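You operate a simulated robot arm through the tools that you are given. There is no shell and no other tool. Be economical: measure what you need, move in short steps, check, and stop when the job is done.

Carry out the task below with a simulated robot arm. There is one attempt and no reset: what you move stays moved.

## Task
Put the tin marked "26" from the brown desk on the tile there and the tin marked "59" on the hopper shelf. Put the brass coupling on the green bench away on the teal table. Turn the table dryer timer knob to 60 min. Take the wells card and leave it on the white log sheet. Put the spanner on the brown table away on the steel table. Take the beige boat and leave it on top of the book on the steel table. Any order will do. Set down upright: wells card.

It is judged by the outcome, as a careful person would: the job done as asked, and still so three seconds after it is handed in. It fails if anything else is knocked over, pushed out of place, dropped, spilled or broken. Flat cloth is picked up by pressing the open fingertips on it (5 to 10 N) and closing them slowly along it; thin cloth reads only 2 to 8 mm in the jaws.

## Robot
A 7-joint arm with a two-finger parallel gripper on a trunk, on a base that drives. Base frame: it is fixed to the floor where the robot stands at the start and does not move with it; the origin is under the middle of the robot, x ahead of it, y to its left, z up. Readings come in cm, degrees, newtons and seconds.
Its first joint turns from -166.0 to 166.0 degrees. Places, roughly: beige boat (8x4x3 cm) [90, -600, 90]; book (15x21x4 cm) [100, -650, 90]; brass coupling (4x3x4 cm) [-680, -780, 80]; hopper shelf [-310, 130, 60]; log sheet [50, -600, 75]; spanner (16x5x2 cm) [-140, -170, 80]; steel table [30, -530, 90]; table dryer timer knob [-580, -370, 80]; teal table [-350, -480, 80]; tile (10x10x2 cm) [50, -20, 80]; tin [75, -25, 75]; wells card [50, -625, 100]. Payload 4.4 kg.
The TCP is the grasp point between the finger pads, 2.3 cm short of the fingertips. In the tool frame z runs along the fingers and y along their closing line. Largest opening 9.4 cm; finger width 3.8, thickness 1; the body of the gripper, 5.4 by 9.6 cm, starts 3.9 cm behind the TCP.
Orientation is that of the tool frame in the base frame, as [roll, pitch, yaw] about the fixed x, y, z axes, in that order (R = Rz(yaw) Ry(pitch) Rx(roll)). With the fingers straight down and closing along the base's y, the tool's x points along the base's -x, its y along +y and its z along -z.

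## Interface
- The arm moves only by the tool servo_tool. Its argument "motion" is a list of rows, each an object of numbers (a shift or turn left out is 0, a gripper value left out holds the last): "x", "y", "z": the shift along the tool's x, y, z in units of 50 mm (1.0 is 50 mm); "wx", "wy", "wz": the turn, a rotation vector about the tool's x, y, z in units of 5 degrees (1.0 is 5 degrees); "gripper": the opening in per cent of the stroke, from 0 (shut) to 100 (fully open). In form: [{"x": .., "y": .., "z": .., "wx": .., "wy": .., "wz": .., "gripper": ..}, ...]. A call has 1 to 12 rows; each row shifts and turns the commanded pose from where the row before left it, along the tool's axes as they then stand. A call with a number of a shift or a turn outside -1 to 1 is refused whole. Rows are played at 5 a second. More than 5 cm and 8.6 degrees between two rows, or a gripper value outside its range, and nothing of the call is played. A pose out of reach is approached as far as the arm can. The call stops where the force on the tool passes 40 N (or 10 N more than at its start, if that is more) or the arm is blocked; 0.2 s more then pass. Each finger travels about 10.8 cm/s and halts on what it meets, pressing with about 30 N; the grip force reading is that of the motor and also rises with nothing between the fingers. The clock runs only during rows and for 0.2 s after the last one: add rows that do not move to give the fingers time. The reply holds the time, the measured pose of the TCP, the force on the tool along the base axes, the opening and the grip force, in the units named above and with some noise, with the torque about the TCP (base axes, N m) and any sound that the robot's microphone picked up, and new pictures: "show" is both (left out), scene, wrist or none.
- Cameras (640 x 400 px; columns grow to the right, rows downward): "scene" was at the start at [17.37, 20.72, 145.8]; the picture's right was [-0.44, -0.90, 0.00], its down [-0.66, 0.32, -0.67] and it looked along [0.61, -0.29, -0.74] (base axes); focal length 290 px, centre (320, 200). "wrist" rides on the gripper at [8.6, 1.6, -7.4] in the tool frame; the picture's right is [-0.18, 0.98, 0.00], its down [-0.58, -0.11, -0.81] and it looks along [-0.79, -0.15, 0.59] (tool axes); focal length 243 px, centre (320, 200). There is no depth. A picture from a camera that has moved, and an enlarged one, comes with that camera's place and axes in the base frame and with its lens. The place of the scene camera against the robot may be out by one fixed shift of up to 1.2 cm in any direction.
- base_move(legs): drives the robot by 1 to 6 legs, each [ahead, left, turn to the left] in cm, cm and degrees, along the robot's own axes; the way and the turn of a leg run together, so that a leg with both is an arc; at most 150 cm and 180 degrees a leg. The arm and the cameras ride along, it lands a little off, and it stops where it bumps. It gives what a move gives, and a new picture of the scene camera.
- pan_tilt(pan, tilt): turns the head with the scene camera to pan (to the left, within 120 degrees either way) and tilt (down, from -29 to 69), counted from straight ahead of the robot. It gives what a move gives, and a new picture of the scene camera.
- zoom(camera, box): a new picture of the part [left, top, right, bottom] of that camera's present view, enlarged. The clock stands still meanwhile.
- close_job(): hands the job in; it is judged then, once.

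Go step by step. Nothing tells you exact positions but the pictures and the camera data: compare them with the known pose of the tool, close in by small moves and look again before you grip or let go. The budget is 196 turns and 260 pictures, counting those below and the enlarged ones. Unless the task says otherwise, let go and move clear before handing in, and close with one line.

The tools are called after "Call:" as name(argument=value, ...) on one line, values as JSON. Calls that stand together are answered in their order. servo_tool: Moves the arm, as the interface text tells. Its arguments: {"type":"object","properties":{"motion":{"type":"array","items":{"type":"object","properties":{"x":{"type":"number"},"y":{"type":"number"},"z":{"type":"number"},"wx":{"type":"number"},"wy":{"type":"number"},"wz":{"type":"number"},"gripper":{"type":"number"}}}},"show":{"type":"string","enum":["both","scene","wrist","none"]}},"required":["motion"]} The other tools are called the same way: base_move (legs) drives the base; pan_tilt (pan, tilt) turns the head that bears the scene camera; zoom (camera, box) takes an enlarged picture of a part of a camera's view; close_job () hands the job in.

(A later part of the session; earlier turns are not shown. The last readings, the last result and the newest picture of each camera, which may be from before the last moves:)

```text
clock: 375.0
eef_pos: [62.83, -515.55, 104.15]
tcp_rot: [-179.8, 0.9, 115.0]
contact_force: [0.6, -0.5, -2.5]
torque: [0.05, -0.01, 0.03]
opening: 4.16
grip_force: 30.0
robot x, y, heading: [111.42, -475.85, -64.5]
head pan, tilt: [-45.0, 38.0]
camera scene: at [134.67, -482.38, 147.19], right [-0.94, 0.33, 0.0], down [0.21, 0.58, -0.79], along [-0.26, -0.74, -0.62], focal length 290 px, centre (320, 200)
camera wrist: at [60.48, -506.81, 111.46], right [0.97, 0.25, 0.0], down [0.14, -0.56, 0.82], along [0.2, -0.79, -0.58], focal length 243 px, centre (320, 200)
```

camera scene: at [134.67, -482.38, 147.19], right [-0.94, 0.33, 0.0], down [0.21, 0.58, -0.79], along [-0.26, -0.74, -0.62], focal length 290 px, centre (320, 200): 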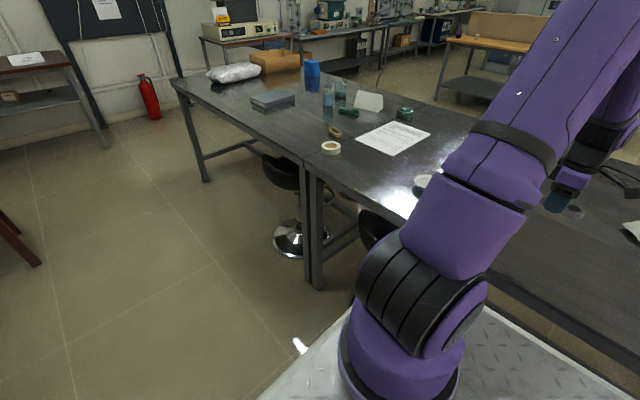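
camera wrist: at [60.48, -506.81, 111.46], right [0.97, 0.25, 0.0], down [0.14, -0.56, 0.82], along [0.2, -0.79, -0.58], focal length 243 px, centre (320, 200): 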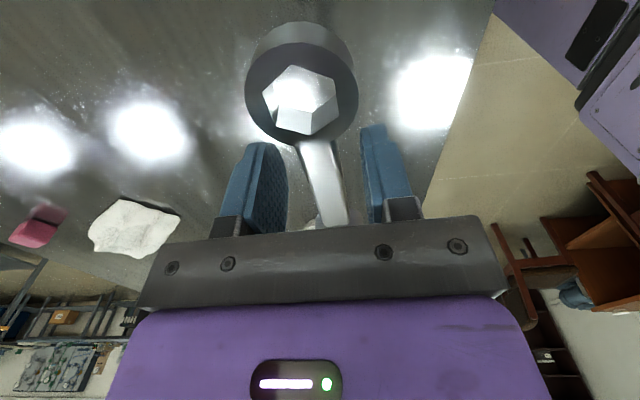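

The surface below is clear. Lower to the table.

Call:
servo_tool(motion=[{"z": 0.9}, {"z": 0.7}, {}], show="wrist")

Call:
zoom(camera="scene", box=[180, 50, 460, 220])

```text
clock: 375.8
eef_pos: [63.0, -515.73, 96.03]
tcp_rot: [-179.7, 1.1, 115.0]
contact_force: [1.0, -0.2, -1.6]
torque: [0.02, 0.01, 0.02]
opening: 4.15
grip_force: 30.2
robot x, y, heading: [111.68, -476.24, -64.5]
head pan, tilt: [-45.0, 38.0]
camera wrist: at [60.64, -506.98, 103.38], right [0.97, 0.25, 0.0], down [0.14, -0.56, 0.82], along [0.2, -0.79, -0.58], focal length 243 px, centre (320, 200)
```

wrist: 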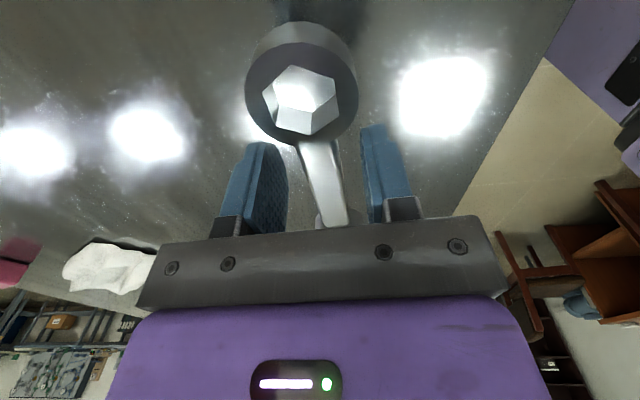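

```text
2.29 times, centred on (320, 135) of scene
camera zoom: at [134.68, -482.37, 147.19], right [-0.94, 0.33, 0.0], down [0.21, 0.58, -0.79], along [-0.26, -0.74, -0.62], focal length 664 px, centre (320, 349)
```

zoom: 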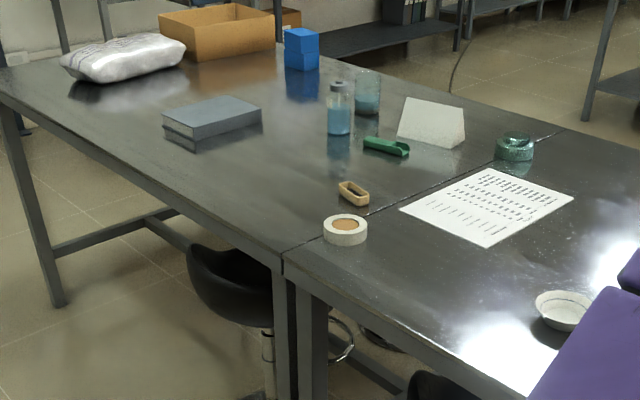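

Call:
servo_tool(motion=[{"z": 0.4}, {"z": 0.2}, {"z": 0.15}, {"z": 0.1}, {"z": 0.1}, {"z": 0.1}, {"z": 0.1}], show="none")

```text
clock: 377.4
eef_pos: [62.95, -515.75, 90.22]
tcp_rot: [-179.8, 0.9, 115.0]
contact_force: [0.5, -0.1, -1.4]
torque: [0.03, 0.03, 0.02]
opening: 4.14
grip_force: 29.7
robot x, y, heading: [111.6, -476.08, -64.5]
head pan, tilt: [-45.0, 38.0]
```

Call:
servo_tool(motion=[{"z": 0.2}, {"z": 0.1}, {"z": 0.1}, {"z": 0.1}, {"z": 0.08}, {"z": 0.08}, {"z": 0.08}, {"z": 0.08}], show="wrist")

```text
clock: 377.9
eef_pos: [62.92, -515.78, 89.32]
tcp_rot: [-179.6, 0.9, 114.9]
contact_force: [6.7, 3.6, 14.0]
torque: [0.54, -0.34, -0.16]
opening: 4.17
grip_force: 30.1
robot x, y, heading: [111.79, -476.03, -64.3]
head pan, tilt: [-45.0, 38.0]
stopped in row 2: the force on the tool passed its limit at 58 N (the readings are from after the stop); the commanded pose is now the measured one
camera wrist: at [60.61, -507.03, 96.69], right [0.97, 0.25, 0.0], down [0.15, -0.56, 0.82], along [0.2, -0.79, -0.58], focal length 243 px, centre (320, 200)
```

wrist: 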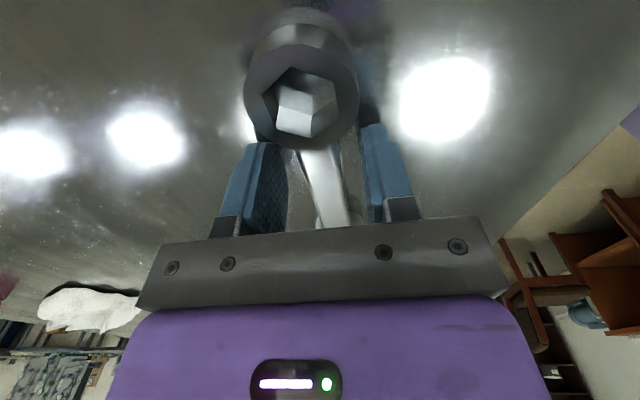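

Contact: table top ≈ z 87. Release the spanner and rise.

Call:
servo_tool(motion=[{"z": -0.03}, {"gripper": 60}, {"gripper": 75}, {}, {"z": -0.6}, {"z": -1}, {"z": -1}, {"z": -1}], show="wrist")

```text
clock: 379.7
eef_pos: [62.64, -515.75, 107.5]
tcp_rot: [-179.7, 0.9, 115.0]
contact_force: [-0.7, -0.6, -0.1]
torque: [0.02, -0.03, -0.01]
opening: 7.05
grip_force: 0.0
robot x, y, heading: [111.41, -475.8, -64.7]
head pan, tilt: [-45.0, 38.0]
camera wrist: at [60.35, -506.92, 114.75], right [0.97, 0.25, 0.0], down [0.15, -0.56, 0.82], along [0.2, -0.79, -0.58], focal length 243 px, centre (320, 200)
```

wrist: 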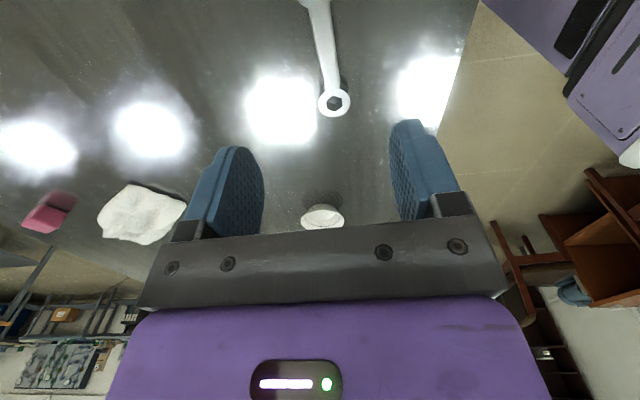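

Spanner is down. Now the boat (~(86,-600)) and the book (~(104,-645)): raise the arm high and drive ahead along the table.

Call:
servo_tool(motion=[{"z": -1, "gripper": 100}, {"z": -1}, {"z": -1}], show="none")

Call:
base_move(legs=[[105, 3, 0]])

Call:
pan_tilt(pan=-70, tilt=45)

```text
clock: 380.5
eef_pos: [62.81, -515.38, 122.31]
tcp_rot: [-179.7, 0.9, 115.0]
contact_force: [-0.8, -0.2, -0.9]
torque: [0.03, -0.03, 0.02]
opening: 9.41
grip_force: 0.0
robot x, y, heading: [111.84, -475.78, -64.3]
head pan, tilt: [-45.0, 38.0]
```

```text
clock: 385.9
eef_pos: [109.66, -607.8, 122.29]
tcp_rot: [-179.5, 0.9, 114.5]
contact_force: [0.3, -0.4, 0.5]
torque: [-0.02, 0.03, 0.02]
opening: 9.41
grip_force: 0.1
robot x, y, heading: [158.58, -568.77, -64.9]
head pan, tilt: [-45.0, 38.0]
camera scene: at [181.74, -575.54, 147.19], right [-0.94, 0.34, 0.0], down [0.21, 0.58, -0.79], along [-0.27, -0.74, -0.62], focal length 290 px, centre (320, 200)
```

scene: 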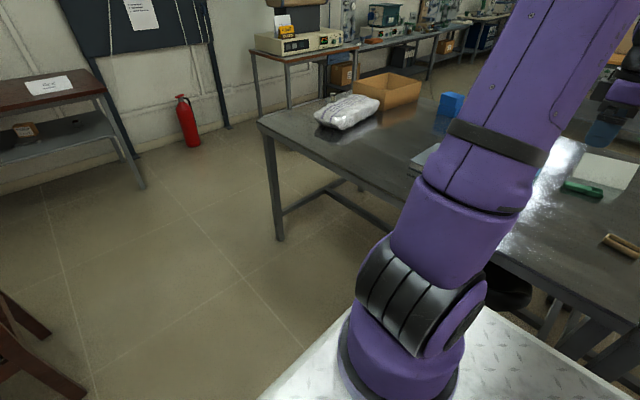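

```text
clock: 386.8
eef_pos: [109.52, -607.83, 122.21]
tcp_rot: [-179.6, 1.0, 114.5]
contact_force: [0.2, 0.2, 0.0]
torque: [-0.03, 0.01, -0.01]
opening: 9.42
grip_force: 0.0
robot x, y, heading: [159.33, -568.76, -65.0]
head pan, tilt: [-70.0, 45.0]
camera scene: at [178.94, -573.18, 146.17], right [-0.71, 0.71, 0.0], down [0.5, 0.5, -0.71], along [-0.5, -0.5, -0.71], focal length 290 px, centre (320, 200)
```

scene: 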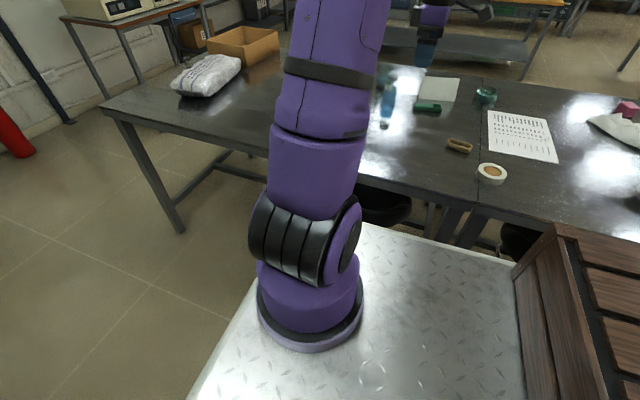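

Call:
servo_tool(motion=[{"x": 0.7, "y": -0.68}, {"x": 0.7, "y": -0.68}, {"x": 0.7, "y": -0.68}, {"x": 0.7, "y": -0.68}, {"x": 0.68, "y": -0.68}, {"z": 1}, {"z": 1}, {"z": 1}, {}], show="both")

```text
clock: 388.8
eef_pos: [87.09, -599.3, 107.07]
tcp_rot: [-179.6, 0.8, 114.4]
contact_force: [0.3, 0.2, 0.0]
torque: [0.0, 0.03, -0.01]
opening: 9.4
grip_force: 0.1
robot x, y, heading: [158.87, -569.02, -65.0]
head pan, tilt: [-70.0, 45.0]
camera scene: at [178.94, -573.17, 146.17], right [-0.71, 0.71, 0.0], down [0.5, 0.5, -0.71], along [-0.5, -0.5, -0.71], focal length 290 px, centre (320, 200)
camera wrist: at [84.95, -590.57, 114.48], right [0.97, 0.24, 0.0], down [0.14, -0.56, 0.82], along [0.19, -0.79, -0.58], focal length 243 px, centre (320, 200)
```

scene: 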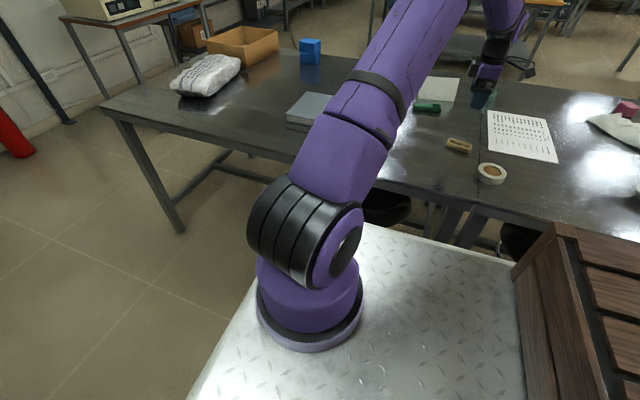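
wrist: 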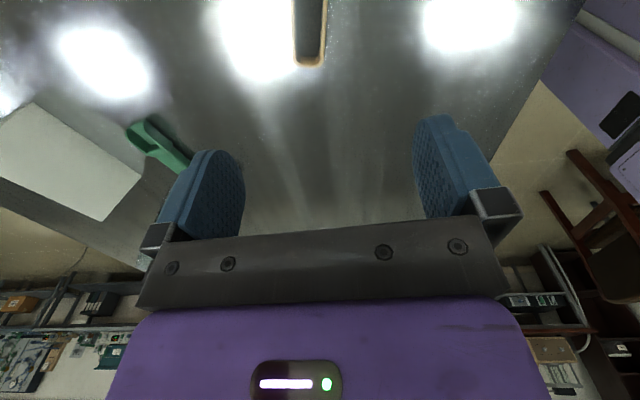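

Call:
servo_tool(motion=[{"x": 0.3, "y": -0.24}, {"z": 1}, {"z": 0.9}, {}], show="wrist")

```text
clock: 389.8
eef_pos: [85.33, -598.6, 97.34]
tcp_rot: [-179.6, 0.8, 114.5]
contact_force: [0.3, 1.0, 0.4]
torque: [0.02, -0.01, 0.03]
opening: 9.42
grip_force: 0.2
robot x, y, heading: [158.48, -569.03, -65.0]
head pan, tilt: [-70.0, 45.0]
camera wrist: at [83.13, -589.85, 104.78], right [0.97, 0.24, 0.0], down [0.14, -0.56, 0.82], along [0.19, -0.79, -0.58], focal length 243 px, centre (320, 200)
```

wrist: 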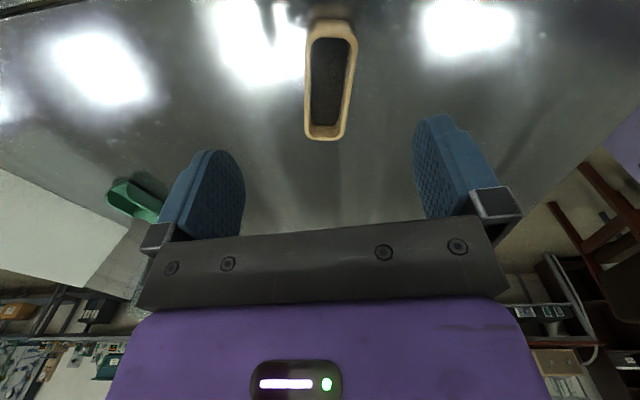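

Boat's long axis is ~12° off; rotate to match, then lower around it.

Call:
servo_tool(motion=[{"wz": 1}, {"wz": 1}, {"wz": 0.3, "gripper": 75}, {"z": 0.8}, {"z": 0.5}, {}], show="wrist")

```text
clock: 391.2
eef_pos: [85.2, -598.79, 90.99]
tcp_rot: [-179.7, 1.0, 102.9]
contact_force: [0.0, -0.4, 0.5]
torque: [0.0, 0.02, 0.0]
opening: 7.05
grip_force: 0.1
robot x, y, heading: [158.72, -568.9, -65.0]
head pan, tilt: [-70.0, 45.0]
camera wrist: at [84.69, -589.73, 98.34], right [1.0, 0.04, 0.0], down [0.02, -0.58, 0.82], along [0.03, -0.82, -0.58], focal length 243 px, centre (320, 200)
```

wrist: 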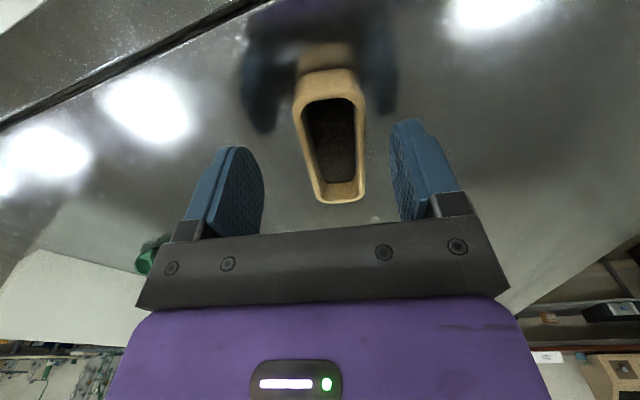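

Call:
servo_tool(motion=[{"x": 0.38, "y": 0.12, "wz": 0.6}, {"z": 0.22}, {}], show="wrist")

```text
clock: 392.0
eef_pos: [85.5, -596.73, 89.93]
tcp_rot: [-179.9, 0.9, 100.0]
contact_force: [0.0, -0.2, 0.6]
torque: [-0.01, 0.0, 0.01]
opening: 7.06
grip_force: 0.0
robot x, y, heading: [159.21, -568.95, -65.2]
head pan, tilt: [-70.0, 45.0]
camera wrist: at [85.38, -587.79, 97.32], right [1.0, -0.01, 0.0], down [-0.01, -0.58, 0.82], along [-0.01, -0.82, -0.58], focal length 243 px, centre (320, 200)
```

wrist: 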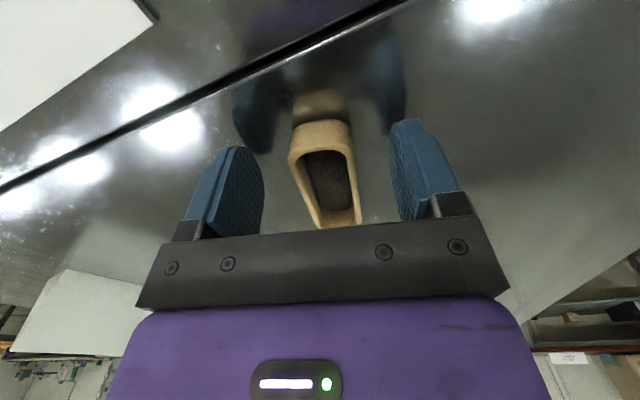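

Close gently and lift slowly, keeping it level (it holds powder).

Call:
servo_tool(motion=[{"wz": 0.5, "gripper": 55}, {"gripper": 40}, {"gripper": 25}, {"gripper": 25}, {}, {"z": -0.1}, {"z": -0.2}, {"z": -0.4}, {}], show="wrist")

```text
clock: 394.0
eef_pos: [85.39, -596.57, 93.36]
tcp_rot: [-179.9, 1.1, 97.5]
contact_force: [0.0, -0.2, 0.5]
torque: [0.01, 0.02, 0.0]
opening: 3.07
grip_force: 30.9
robot x, y, heading: [158.66, -568.76, -65.0]
head pan, tilt: [-70.0, 45.0]
camera wrist: at [85.78, -587.68, 100.75], right [1.0, -0.05, 0.0], down [-0.03, -0.58, 0.82], along [-0.04, -0.82, -0.58], focal length 243 px, centre (320, 200)
```

wrist: 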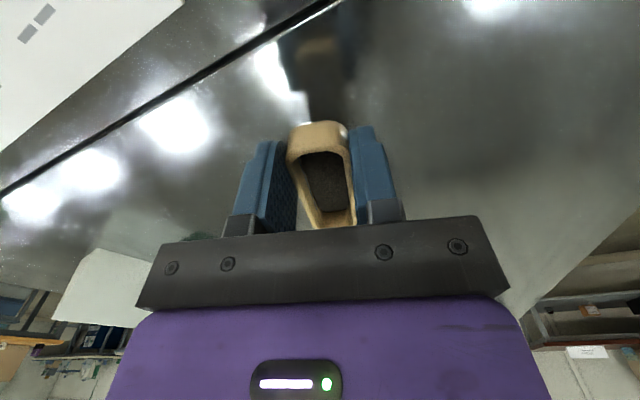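

Boat is held level. Raise and carry it toward the book.

Call:
servo_tool(motion=[{"z": -0.5}, {"z": -0.8}, {"z": -0.8}, {"z": -0.5}, {}], show="none")

Call:
servo_tool(motion=[{"x": -0.6, "y": 0.17}, {"x": -0.8, "y": 0.23}, {"x": -0.8, "y": 0.23}, {"x": -0.8, "y": 0.23}, {"x": -0.8, "y": 0.23}, {"x": -0.8, "y": 0.23}, {"x": -0.8, "y": 0.23}, {"x": -0.8, "y": 0.23}, {"x": -0.8, "y": 0.23}, {"x": -0.8, "y": 0.23}, {"x": -0.8, "y": 0.23}], show="both")

```text
clock: 395.2
eef_pos: [85.32, -596.36, 106.44]
tcp_rot: [-180.0, 1.0, 97.4]
contact_force: [0.7, -0.8, -0.9]
torque: [0.0, 0.06, -0.01]
opening: 3.1
grip_force: 29.8
robot x, y, heading: [159.25, -568.92, -65.0]
head pan, tilt: [-70.0, 45.0]
```

```text
clock: 397.6
eef_pos: [103.25, -637.51, 107.43]
tcp_rot: [-179.9, 1.0, 97.4]
contact_force: [-0.2, 1.3, -0.6]
torque: [-0.08, -0.03, 0.0]
opening: 3.11
grip_force: 30.6
robot x, y, heading: [158.64, -569.18, -64.9]
head pan, tilt: [-70.0, 45.0]
camera scene: at [178.91, -573.14, 146.17], right [-0.71, 0.71, 0.0], down [0.5, 0.5, -0.71], along [-0.5, -0.5, -0.71], focal length 290 px, centre (320, 200)
camera wrist: at [103.6, -628.49, 114.79], right [1.0, -0.06, 0.0], down [-0.03, -0.58, 0.82], along [-0.05, -0.81, -0.58], focal length 243 px, centre (320, 200)
```

scene: 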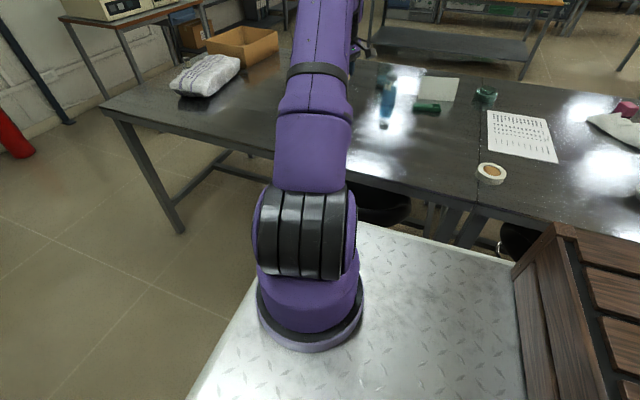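
wrist: 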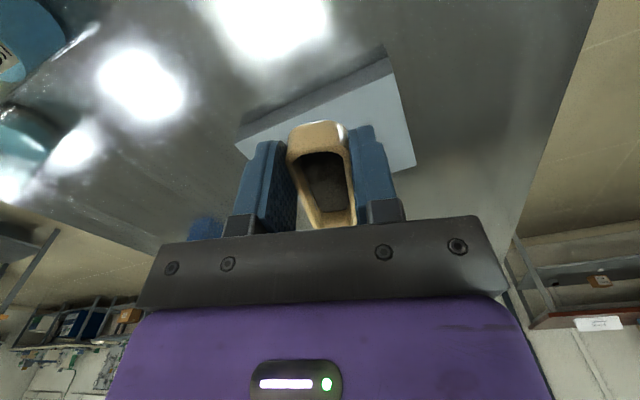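

Book centre is about (103.5,-652). Drive ahead 18 cm to keep it within reach, then centre above it.

Call:
base_move(legs=[[18, 0, 0]])

Call:
servo_tool(motion=[{}], show="wrist")

```text
clock: 399.1
eef_pos: [111.15, -653.96, 107.45]
tcp_rot: [-179.8, 1.0, 97.7]
contact_force: [0.1, -0.6, 0.3]
torque: [-0.02, 0.01, 0.01]
opening: 3.1
grip_force: 30.4
robot x, y, heading: [166.37, -584.84, -65.0]
head pan, tilt: [-70.0, 45.0]
camera scene: at [186.56, -589.47, 146.17], right [-0.71, 0.71, 0.0], down [0.5, 0.5, -0.71], along [-0.5, -0.5, -0.71], focal length 290 px, centre (320, 200)
```

scene: 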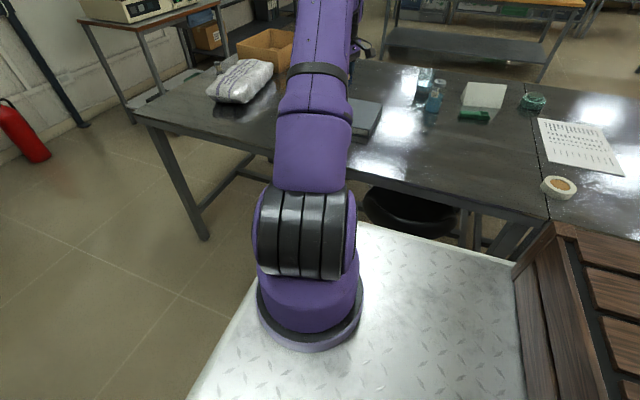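

```text
clock: 399.5
eef_pos: [111.05, -654.01, 107.46]
tcp_rot: [-179.9, 1.0, 97.6]
contact_force: [0.7, 0.0, -1.1]
torque: [0.03, -0.01, 0.02]
opening: 3.11
grip_force: 29.9
robot x, y, heading: [166.6, -585.32, -64.9]
head pan, tilt: [-70.0, 45.0]
camera wrist: at [111.39, -645.0, 114.77], right [1.0, -0.05, 0.0], down [-0.03, -0.58, 0.82], along [-0.04, -0.81, -0.58], focal length 243 px, centre (320, 200)
```

wrist: 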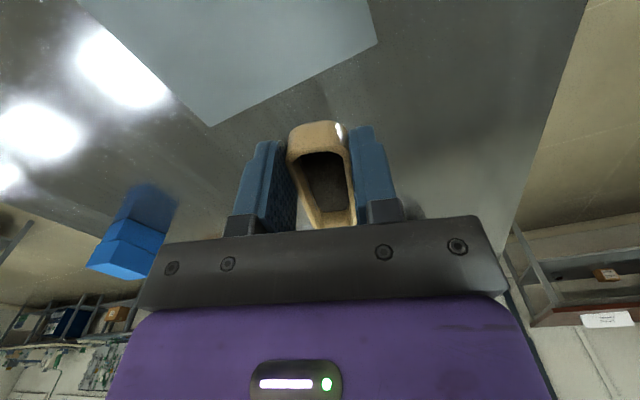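

Call:
servo_tool(motion=[{"x": 0.3, "y": -0.7}, {"x": 0.28, "y": -0.72}, {"z": 0.8}, {"z": 0.6}, {}], show="wrist")

```text
clock: 400.7
eef_pos: [103.69, -651.88, 100.33]
tcp_rot: [-180.0, 1.0, 97.6]
contact_force: [-0.5, -0.7, -0.1]
torque: [-0.01, 0.01, 0.01]
opening: 3.1
grip_force: 30.4
robot x, y, heading: [167.03, -585.11, -65.1]
head pan, tilt: [-70.0, 45.0]
camera wrist: at [104.09, -643.07, 107.69], right [1.0, -0.05, 0.0], down [-0.03, -0.58, 0.82], along [-0.04, -0.82, -0.58], focal length 243 px, centre (320, 200)
```

wrist: 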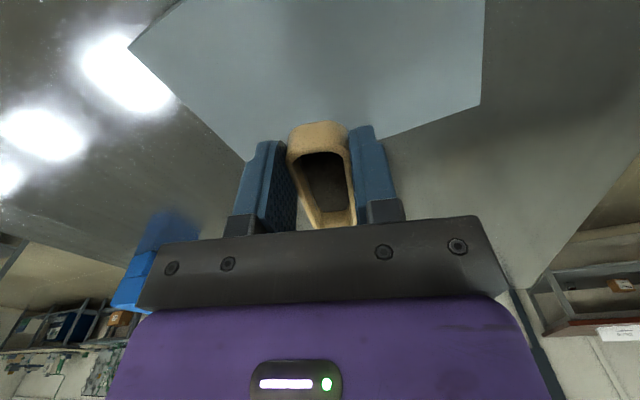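

Call:
servo_tool(motion=[{"z": 0.5}, {"z": 0.4}, {"z": 0.2}, {"z": 0.06}, {"z": 0.06}, {"z": 0.06}, {"z": 0.06}, {"z": 0.06}], show="none")

```text
clock: 402.5
eef_pos: [103.47, -652.31, 93.38]
tcp_rot: [-179.9, 1.0, 97.6]
contact_force: [-0.5, 0.7, -0.9]
torque: [0.02, -0.02, 0.0]
opening: 3.09
grip_force: 29.9
robot x, y, heading: [166.36, -585.2, -64.9]
head pan, tilt: [-70.0, 45.0]
```

Call:
servo_tool(motion=[{"z": 0.05}, {"z": 0.05}, {"z": 0.05}, {"z": 0.05}, {"z": 0.05}, {}], show="wrist")

```text
clock: 403.4
eef_pos: [103.36, -652.41, 93.17]
tcp_rot: [-179.4, 1.2, 97.6]
contact_force: [-1.0, -0.2, 11.4]
torque: [0.17, -0.04, 0.02]
opening: 3.13
grip_force: 30.3
robot x, y, heading: [166.47, -585.42, -64.8]
head pan, tilt: [-70.0, 45.0]
stopped in row 4: the force on the tool passed its limit at 45 N (the readings are from after the stop); the commanded pose is now the measured one
camera wrist: at [103.81, -643.45, 100.4], right [1.0, -0.05, -0.01], down [-0.03, -0.57, 0.82], along [-0.05, -0.82, -0.57], focal length 243 px, centre (320, 200)
```

wrist: 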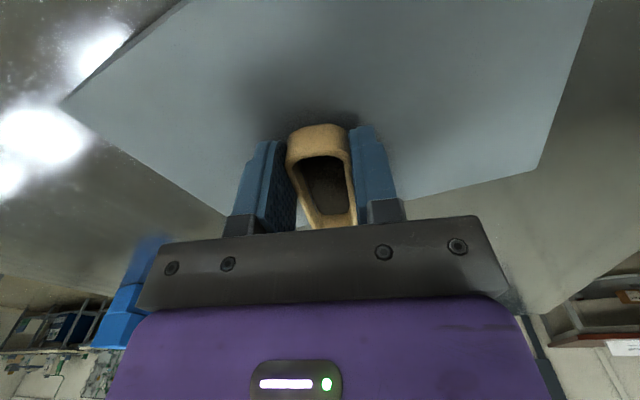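

Resting on the book. Release slowly and rise.

Call:
servo_tool(motion=[{"z": -0.03}, {"gripper": 42}, {"gripper": 55}, {"gripper": 65}, {}, {"z": -0.3}, {"z": -0.8}, {"z": -1}, {}], show="wrist")

```text
clock: 405.4
eef_pos: [103.49, -652.2, 103.42]
tcp_rot: [-179.6, 1.1, 97.6]
contact_force: [0.2, 0.0, 0.7]
torque: [0.0, 0.0, -0.02]
opening: 6.12
grip_force: 0.1
robot x, y, heading: [166.65, -585.36, -64.8]
head pan, tilt: [-70.0, 45.0]
camera wrist: at [103.91, -643.19, 110.82], right [1.0, -0.05, 0.0], down [-0.03, -0.57, 0.82], along [-0.04, -0.82, -0.58], focal length 243 px, centre (320, 200)
```

wrist: 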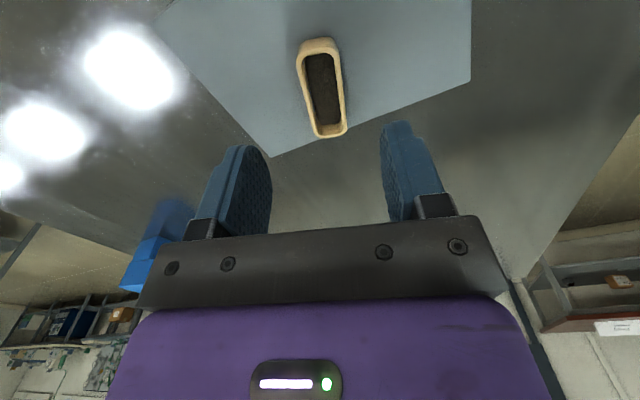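

Call:
zoom(camera="scene", box=[340, 50, 640, 210])

Call:
zoom(camera="scene", box=[450, 65, 560, 135])

```text
2.13 times, centred on (490, 130) of scene
camera zoom: at [186.56, -589.47, 146.17], right [-0.71, 0.71, 0.0], down [0.5, 0.5, -0.71], along [-0.5, -0.5, -0.71], focal length 619 px, centre (-43, 349)
```

zoom: 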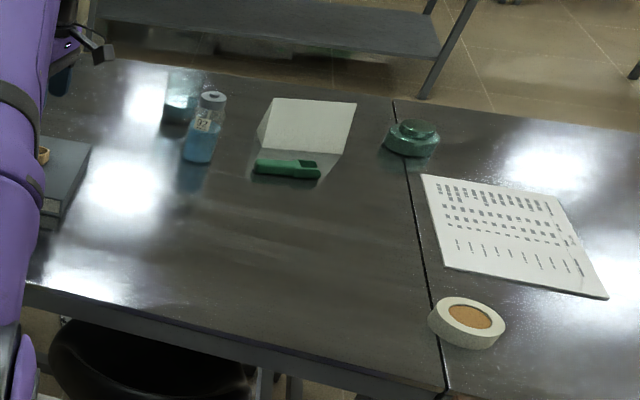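

```text
5.71 times, centred on (505, 100) of scene
camera zoom: at [186.56, -589.47, 146.17], right [-0.71, 0.71, 0.0], down [0.5, 0.5, -0.71], along [-0.5, -0.5, -0.71], focal length 1659 px, centre (-737, 771)
```

zoom: 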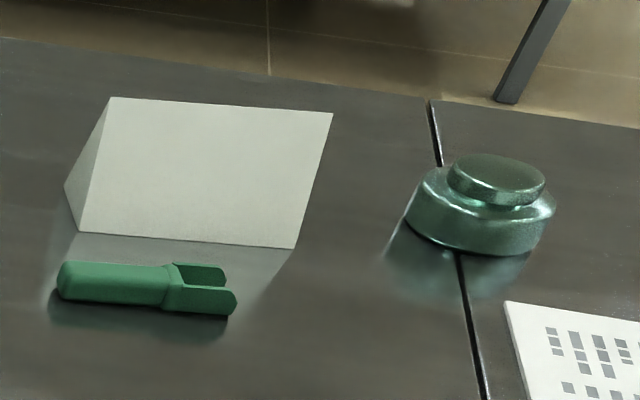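

The wells card is a tent block near the far edge (~(57,-623)), best reached from the table's other side. I'll swing the arm to the front high and drive round the far end.

Call:
servo_tool(motion=[{"z": -1}, {"z": -1}, {"z": -1}, {"y": 1, "gripper": 100}, {"y": 1}, {"y": 1}, {"y": 1}, {"y": 1}, {"y": 1}, {"y": 1}, {"y": 1}, {"y": 1}], show="none")

Call:
servo_tool(motion=[{"y": 1}, {"y": 1}, {"y": 1}, {"y": 1}, {"y": 1}, {"y": 1}, {"y": 1}, {"y": 1}], show="none")

Call:
pan_tilt(pan=-15, tilt=25)

Call:
pan_tilt(pan=-70, tilt=35)

```text
clock: 408.0
eef_pos: [147.89, -646.1, 118.32]
tcp_rot: [-179.7, 1.1, 97.5]
contact_force: [0.3, -0.1, -0.4]
torque: [0.03, -0.04, 0.01]
opening: 9.41
grip_force: 0.1
robot x, y, heading: [166.69, -584.92, -64.7]
head pan, tilt: [-70.0, 45.0]
```

```text
clock: 409.8
eef_pos: [187.52, -640.66, 118.14]
tcp_rot: [-179.6, 1.1, 97.7]
contact_force: [-1.0, 0.6, -0.1]
torque: [0.03, -0.03, 0.01]
opening: 9.39
grip_force: 0.1
robot x, y, heading: [166.57, -585.13, -65.1]
head pan, tilt: [-70.0, 45.0]
```

```text
clock: 411.1
eef_pos: [187.41, -640.61, 118.16]
tcp_rot: [-179.6, 1.2, 97.6]
contact_force: [0.5, -0.7, 0.5]
torque: [-0.01, -0.01, -0.02]
opening: 9.39
grip_force: 0.1
robot x, y, heading: [166.74, -585.23, -64.7]
head pan, tilt: [-15.0, 25.0]
camera scene: at [193.92, -592.77, 149.22], right [-0.98, -0.17, 0.0], down [-0.07, 0.42, -0.91], along [0.16, -0.89, -0.42], focal length 290 px, centre (320, 200)
```

scene: 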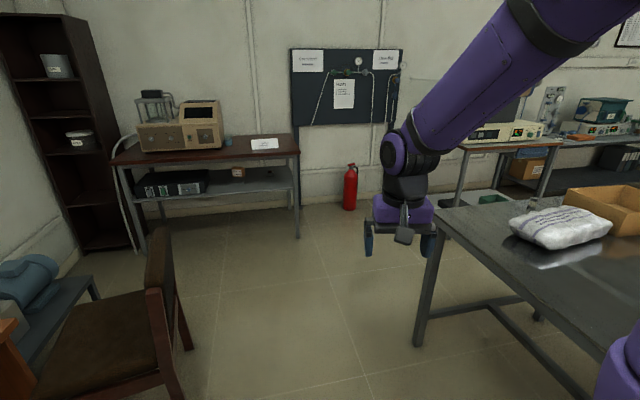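

```text
clock: 412.3
eef_pos: [187.5, -640.57, 118.06]
tcp_rot: [-179.6, 1.1, 97.7]
contact_force: [0.0, 0.4, 0.2]
torque: [0.03, -0.02, -0.02]
opening: 9.4
grip_force: 0.0
robot x, y, heading: [167.08, -585.28, -64.9]
head pan, tilt: [-70.0, 35.0]
camera scene: at [186.1, -589.94, 147.65], right [-0.71, 0.71, 0.0], down [0.4, 0.41, -0.82], along [-0.58, -0.58, -0.57], focal length 290 px, centre (320, 200)
```

scene: 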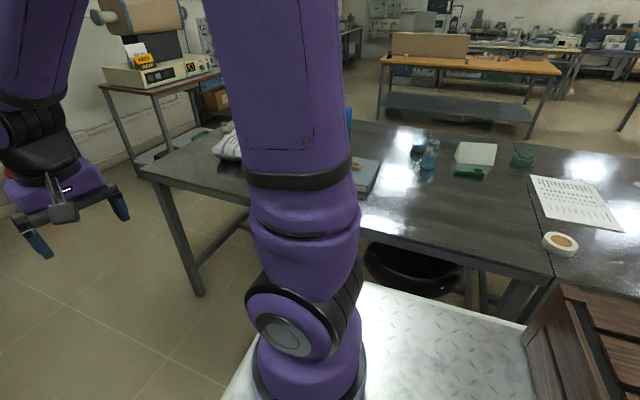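

Path round the end is wide enough. Drive ahead past the end, turn left, then back up along the end and slide in behind the table.

Call:
base_move(legs=[[85, 0, 0.4], [84, 0, 0], [0, 0, 90]])

Call:
pan_tilt(pan=-110, tilt=35)

Call:
pan_tilt(pan=110, tilt=35)

```text
clock: 424.8
eef_pos: [294.7, -714.74, 117.99]
tcp_rot: [-179.5, 1.1, -169.9]
contact_force: [-0.1, -0.4, -0.5]
torque: [-0.02, 0.03, 0.02]
opening: 9.42
grip_force: 0.0
robot x, y, heading: [240.45, -738.12, 27.6]
head pan, tilt: [-70.0, 35.0]
camera scene: at [244.99, -717.85, 147.65], right [-0.68, -0.74, 0.0], down [-0.42, 0.39, -0.82], along [0.6, -0.55, -0.57], focal length 290 px, centre (320, 200)
```

scene: 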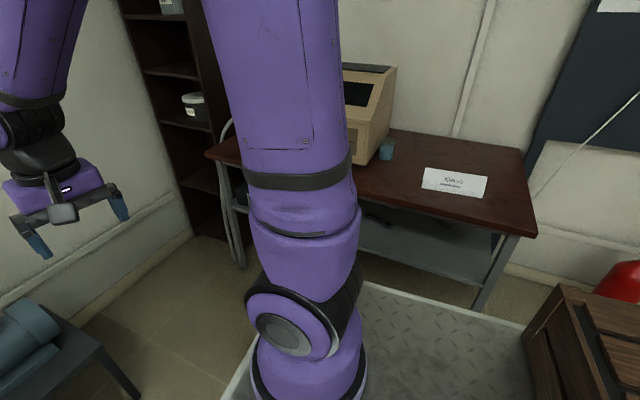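

```text
clock: 425.8
eef_pos: [294.68, -714.78, 118.16]
tcp_rot: [-179.6, 1.1, -169.9]
contact_force: [0.8, 0.6, 0.5]
torque: [0.02, 0.05, 0.0]
opening: 9.41
grip_force: 0.1
robot x, y, heading: [240.35, -738.52, 27.6]
head pan, tilt: [-110.0, 35.0]
camera scene: at [239.66, -720.63, 147.65], right [-0.99, -0.13, 0.0], down [-0.08, 0.57, -0.82], along [0.11, -0.81, -0.57], focal length 290 px, centre (320, 200)
```

scene: 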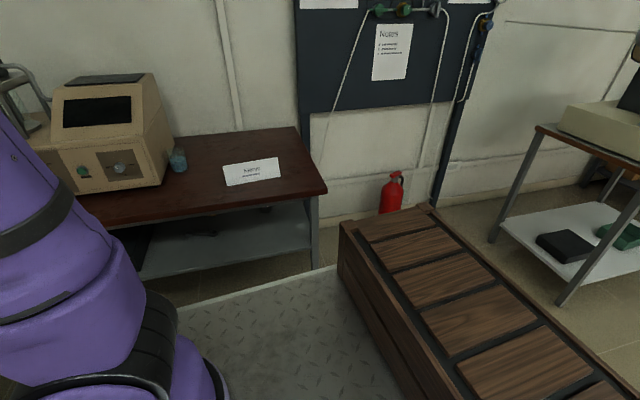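

```text
clock: 429.0
eef_pos: [294.81, -714.75, 118.07]
tcp_rot: [-179.6, 1.1, -170.0]
contact_force: [-0.6, 0.0, -0.7]
torque: [0.0, -0.03, -0.02]
opening: 9.4
grip_force: 0.0
robot x, y, heading: [240.38, -738.07, 27.3]
head pan, tilt: [110.0, 35.0]
camera scene: at [232.01, -705.95, 147.65], right [0.68, 0.74, 0.0], down [0.42, -0.39, -0.82], along [-0.6, 0.55, -0.57], focal length 290 px, centre (320, 200)
```

scene: 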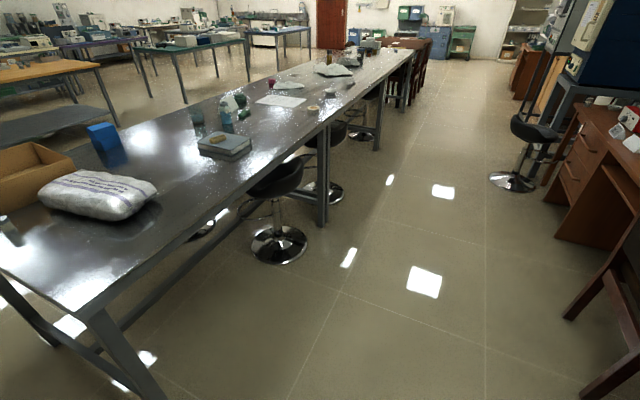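

Call:
base_move(legs=[[0, 0, -1.8], [-120, 0, 0], [-120, 0, 0]])

Call:
pan_tilt(pan=75, tilt=35)

```text
clock: 439.7
eef_pos: [100.36, -808.22, 118.13]
tcp_rot: [-179.6, 1.2, -170.1]
contact_force: [-0.5, -0.5, -0.4]
torque: [-0.02, 0.02, -0.03]
opening: 9.42
grip_force: 0.1
robot x, y, heading: [46.09, -831.31, 27.4]
head pan, tilt: [110.0, 35.0]
stopped in leg 3: the robot was blocked; the commanded pose is now the measured one
camera scene: at [37.75, -799.33, 147.65], right [0.68, 0.74, 0.0], down [0.42, -0.39, -0.82], along [-0.6, 0.55, -0.57], focal length 290 px, centre (320, 200)
```

scene: 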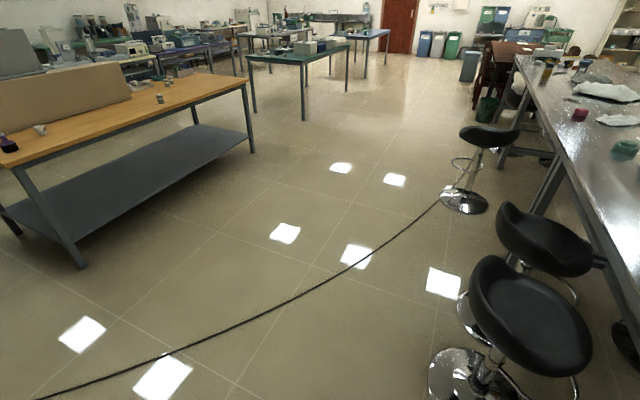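

```text
clock: 440.7
eef_pos: [100.49, -808.23, 118.07]
tcp_rot: [-179.5, 1.1, -170.1]
contact_force: [-0.7, -0.2, 0.1]
torque: [0.01, 0.0, -0.01]
opening: 9.38
grip_force: 0.0
robot x, y, heading: [46.03, -831.45, 27.4]
head pan, tilt: [75.0, 35.0]
camera scene: at [42.32, -796.69, 147.65], right [0.98, 0.22, 0.0], down [0.12, -0.56, -0.82], along [-0.18, 0.8, -0.57], focal length 290 px, centre (320, 200)
```

scene: 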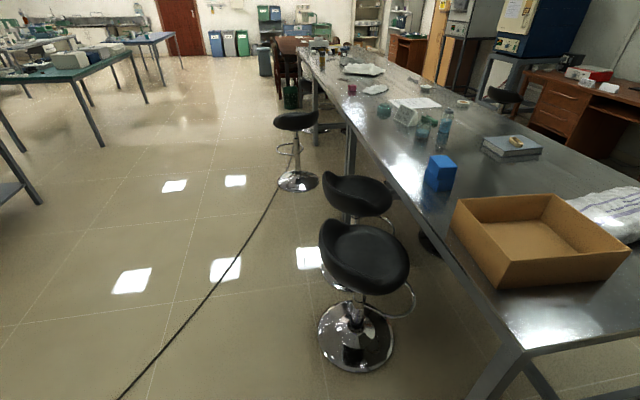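

Backing was blocked at n≈-318; I'll look behind to see by what.

Call:
pan_tilt(pan=120, tilt=50)

Call:
pan_tilt(pan=-120, tilt=40)

```text
clock: 441.8
eef_pos: [100.38, -808.17, 118.2]
tcp_rot: [-179.6, 1.1, -170.0]
contact_force: [1.7, -0.1, 0.0]
torque: [0.01, 0.0, -0.01]
opening: 9.4
grip_force: 0.0
robot x, y, heading: [46.18, -831.23, 27.3]
head pan, tilt: [120.0, 50.0]
camera scene: at [37.74, -801.15, 145.48], right [0.54, 0.84, 0.0], down [0.65, -0.41, -0.64], along [-0.54, 0.35, -0.77], focal length 290 px, centre (320, 200)
```

scene: 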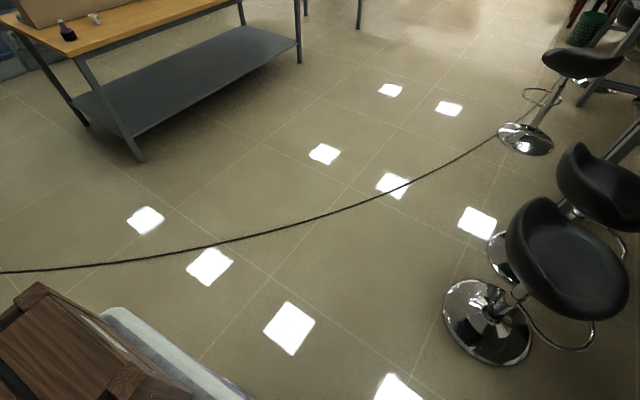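

```text
clock: 445.2
eef_pos: [100.38, -808.34, 118.12]
tcp_rot: [-179.6, 1.1, -170.1]
contact_force: [-0.2, -1.0, 0.0]
torque: [-0.04, 0.0, 0.01]
opening: 9.41
grip_force: 0.1
robot x, y, heading: [45.57, -831.59, 27.4]
head pan, tilt: [-120.0, 40.0]
camera scene: at [43.85, -813.79, 146.89], right [-1.0, 0.04, 0.0], down [0.03, 0.64, -0.77], along [-0.03, -0.77, -0.64], focal length 290 px, centre (320, 200)
```

scene: 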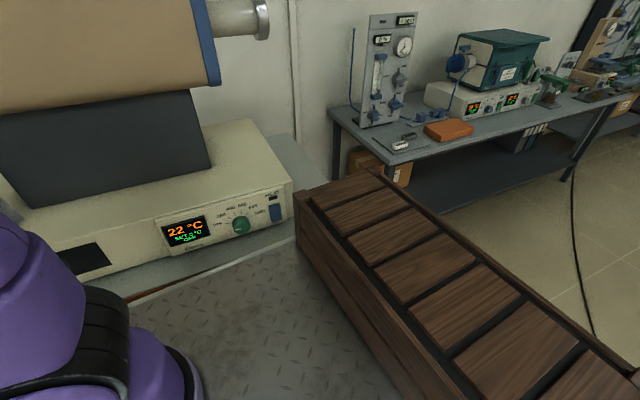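

I brushed the wall table on my right; the cable and stools make the back side unusable. The front side works if I park closer (n≈-121), so I'll return: move off, drive back round the end, and reverse along the front.

Call:
base_move(legs=[[0, 8, 0], [0, 0, -1.8], [110, 0, 0], [112, 0, 0], [0, 0, -90]])

Call:
pan_tilt(pan=-60, tilt=30)

```text
clock: 461.1
eef_pos: [267.99, -783.73, 118.14]
tcp_rot: [-179.6, 1.1, 98.5]
contact_force: [0.7, 0.7, 0.8]
torque: [0.01, 0.02, 0.0]
opening: 9.41
grip_force: 0.1
robot x, y, heading: [246.03, -728.78, -64.1]
head pan, tilt: [-120.0, 40.0]
camera scene: at [263.52, -726.14, 146.89], right [0.07, 1.0, 0.0], down [0.64, -0.05, -0.77], along [-0.76, 0.05, -0.64], focal length 290 px, centre (320, 200)
```

scene: 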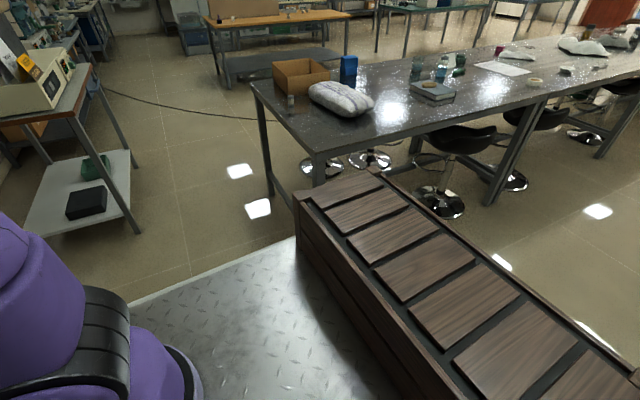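

```text
clock: 462.4
eef_pos: [268.0, -783.91, 118.09]
tcp_rot: [-179.5, 1.1, 98.5]
contact_force: [0.0, -0.1, 0.0]
torque: [0.04, 0.03, -0.01]
opening: 9.41
grip_force: 0.0
robot x, y, heading: [246.08, -728.96, -64.0]
head pan, tilt: [-60.0, 30.0]
camera scene: at [266.93, -734.23, 148.43], right [-0.83, 0.56, 0.0], down [0.28, 0.41, -0.87], along [-0.49, -0.72, -0.5], focal length 290 px, centre (320, 200)
```

scene: 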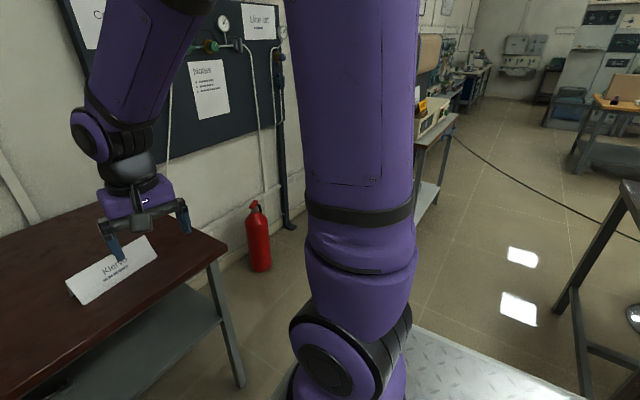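

Call:
base_move(legs=[[-100, 0, -0.4], [-77, 0, 0], [0, -18, 0]])

Call:
pan_tilt(pan=-85, tilt=45)

```text
clock: 472.4
eef_pos: [174.8, -633.91, 118.2]
tcp_rot: [-179.6, 1.1, 99.1]
contact_force: [0.7, -0.7, -0.5]
torque: [0.03, -0.02, 0.0]
opening: 9.38
grip_force: 0.1
robot x, y, heading: [152.19, -579.02, -63.3]
head pan, tilt: [-60.0, 30.0]
camera scene: at [173.29, -584.42, 148.43], right [-0.83, 0.55, 0.0], down [0.28, 0.42, -0.87], along [-0.48, -0.72, -0.5], focal length 290 px, centre (320, 200)
```

scene: 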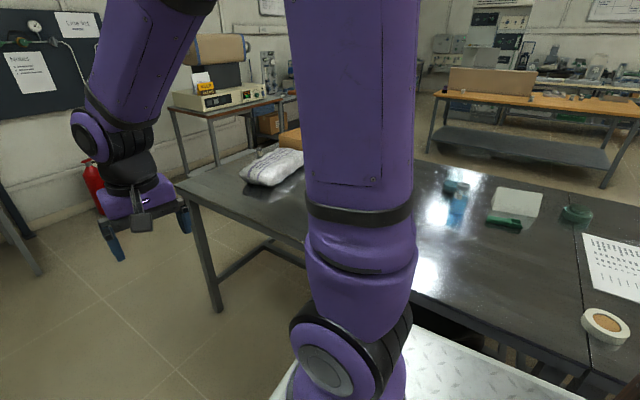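

```text
clock: 473.3
eef_pos: [174.95, -633.93, 118.11]
tcp_rot: [-179.7, 1.1, 99.2]
contact_force: [-0.2, -0.6, -0.4]
torque: [-0.01, 0.01, -0.02]
opening: 9.42
grip_force: 0.1
robot x, y, heading: [152.69, -579.04, -63.4]
head pan, tilt: [-85.0, 45.0]
camera scene: at [171.35, -581.13, 146.17], right [-0.53, 0.85, 0.0], down [0.6, 0.37, -0.71], along [-0.6, -0.37, -0.71], focal length 290 px, centre (320, 200)
```

scene: 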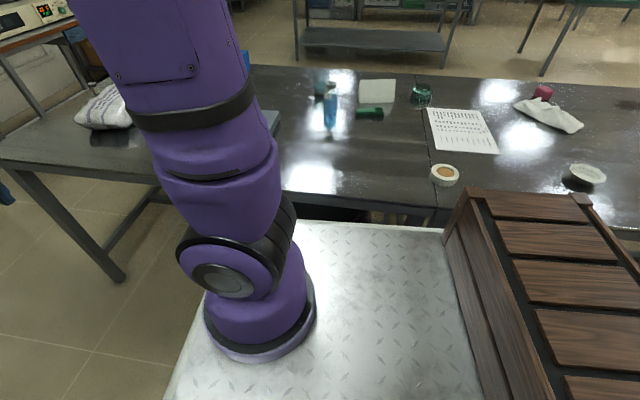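

Call:
base_move(legs=[[0, -8, -1]])

Call:
servo_tool(motion=[{"y": -1}, {"y": -1}, {"y": -1}, {"y": -1}, {"y": -1}, {"y": -1}, {"y": -1}, {"y": -1}, {"y": -1}, {"y": -1}, {"y": -1}, {"y": -1}], show="none")

```text
clock: 474.4
eef_pos: [166.61, -637.93, 118.11]
tcp_rot: [-179.6, 1.1, 97.9]
contact_force: [0.4, -0.2, 0.6]
torque: [-0.02, -0.01, 0.02]
opening: 9.4
grip_force: 0.0
robot x, y, heading: [145.26, -582.71, -64.5]
head pan, tilt: [-85.0, 45.0]
camera scene: at [164.0, -585.06, 146.17], right [-0.51, 0.86, 0.0], down [0.61, 0.36, -0.71], along [-0.61, -0.36, -0.71], focal length 290 px, centre (320, 200)
```

scene: 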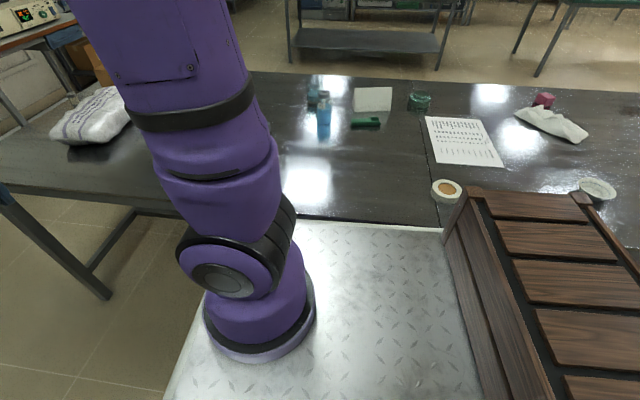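

```text
clock: 477.0
eef_pos: [107.35, -646.17, 118.72]
tcp_rot: [-179.6, 1.1, 98.1]
contact_force: [0.7, 0.4, 0.9]
torque: [0.02, 0.02, 0.02]
opening: 9.41
grip_force: 0.1
robot x, y, heading: [145.02, -582.9, -64.4]
head pan, tilt: [-85.0, 45.0]
```

Call:
servo_tool(motion=[{"x": 0.55, "y": -0.83}, {"x": 0.55, "y": -0.83}, {"x": 0.55, "y": -0.83}, {"x": 0.55, "y": -0.83}, {"x": 0.55, "y": -0.83}, {"x": 0.55, "y": -0.83}, {"x": 0.55, "y": -0.83}, {"x": 0.55, "y": -0.83}, {"x": 0.55, "y": -0.83}, {"x": 0.55, "y": -0.83}, {"x": 0.55, "y": -0.83}], show="none")

Call:
servo_tool(motion=[{"wz": -1}, {"wz": -1}, {"wz": -1}, {"wz": -1}, {"wz": -1}, {"z": 0.8}, {}], show="both")

```text
clock: 479.4
eef_pos: [64.15, -622.45, 117.42]
tcp_rot: [-179.6, 1.2, 98.0]
contact_force: [-0.7, -0.9, -0.1]
torque: [0.05, -0.04, 0.02]
opening: 9.4
grip_force: 0.1
out of reach, approached as far as the arm can: row 10, 11
robot x, y, heading: [145.23, -582.66, -64.5]
head pan, tilt: [-85.0, 45.0]
```

```text
clock: 481.0
eef_pos: [64.07, -622.16, 113.08]
tcp_rot: [-179.2, 0.9, 123.1]
contact_force: [-0.2, -0.1, -1.2]
torque: [-0.01, 0.0, -0.02]
opening: 9.42
grip_force: 0.0
robot x, y, heading: [145.37, -582.63, -64.4]
head pan, tilt: [-85.0, 45.0]
camera scene: at [164.0, -585.05, 146.17], right [-0.51, 0.86, 0.0], down [0.61, 0.36, -0.71], along [-0.61, -0.36, -0.71], focal length 290 px, centre (320, 200)
camera wrist: at [60.7, -613.85, 120.46], right [0.92, 0.38, -0.01], down [0.23, -0.53, 0.82], along [0.31, -0.76, -0.58], focal length 243 px, centre (320, 200)
```

scene: 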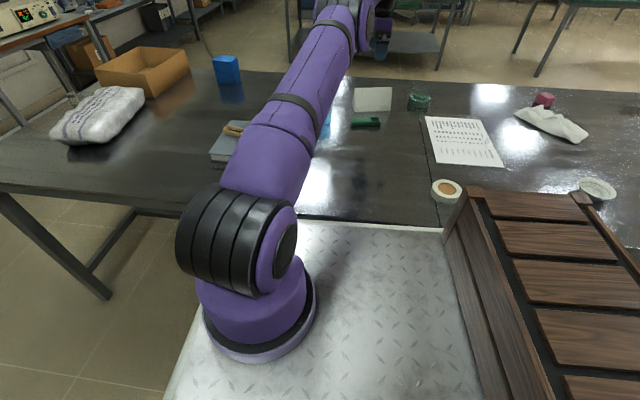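
wrist: 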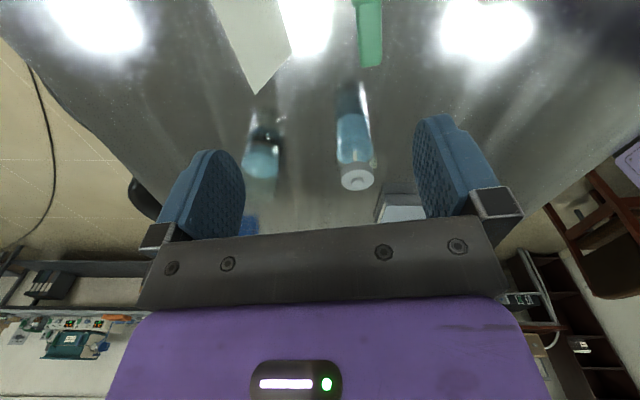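

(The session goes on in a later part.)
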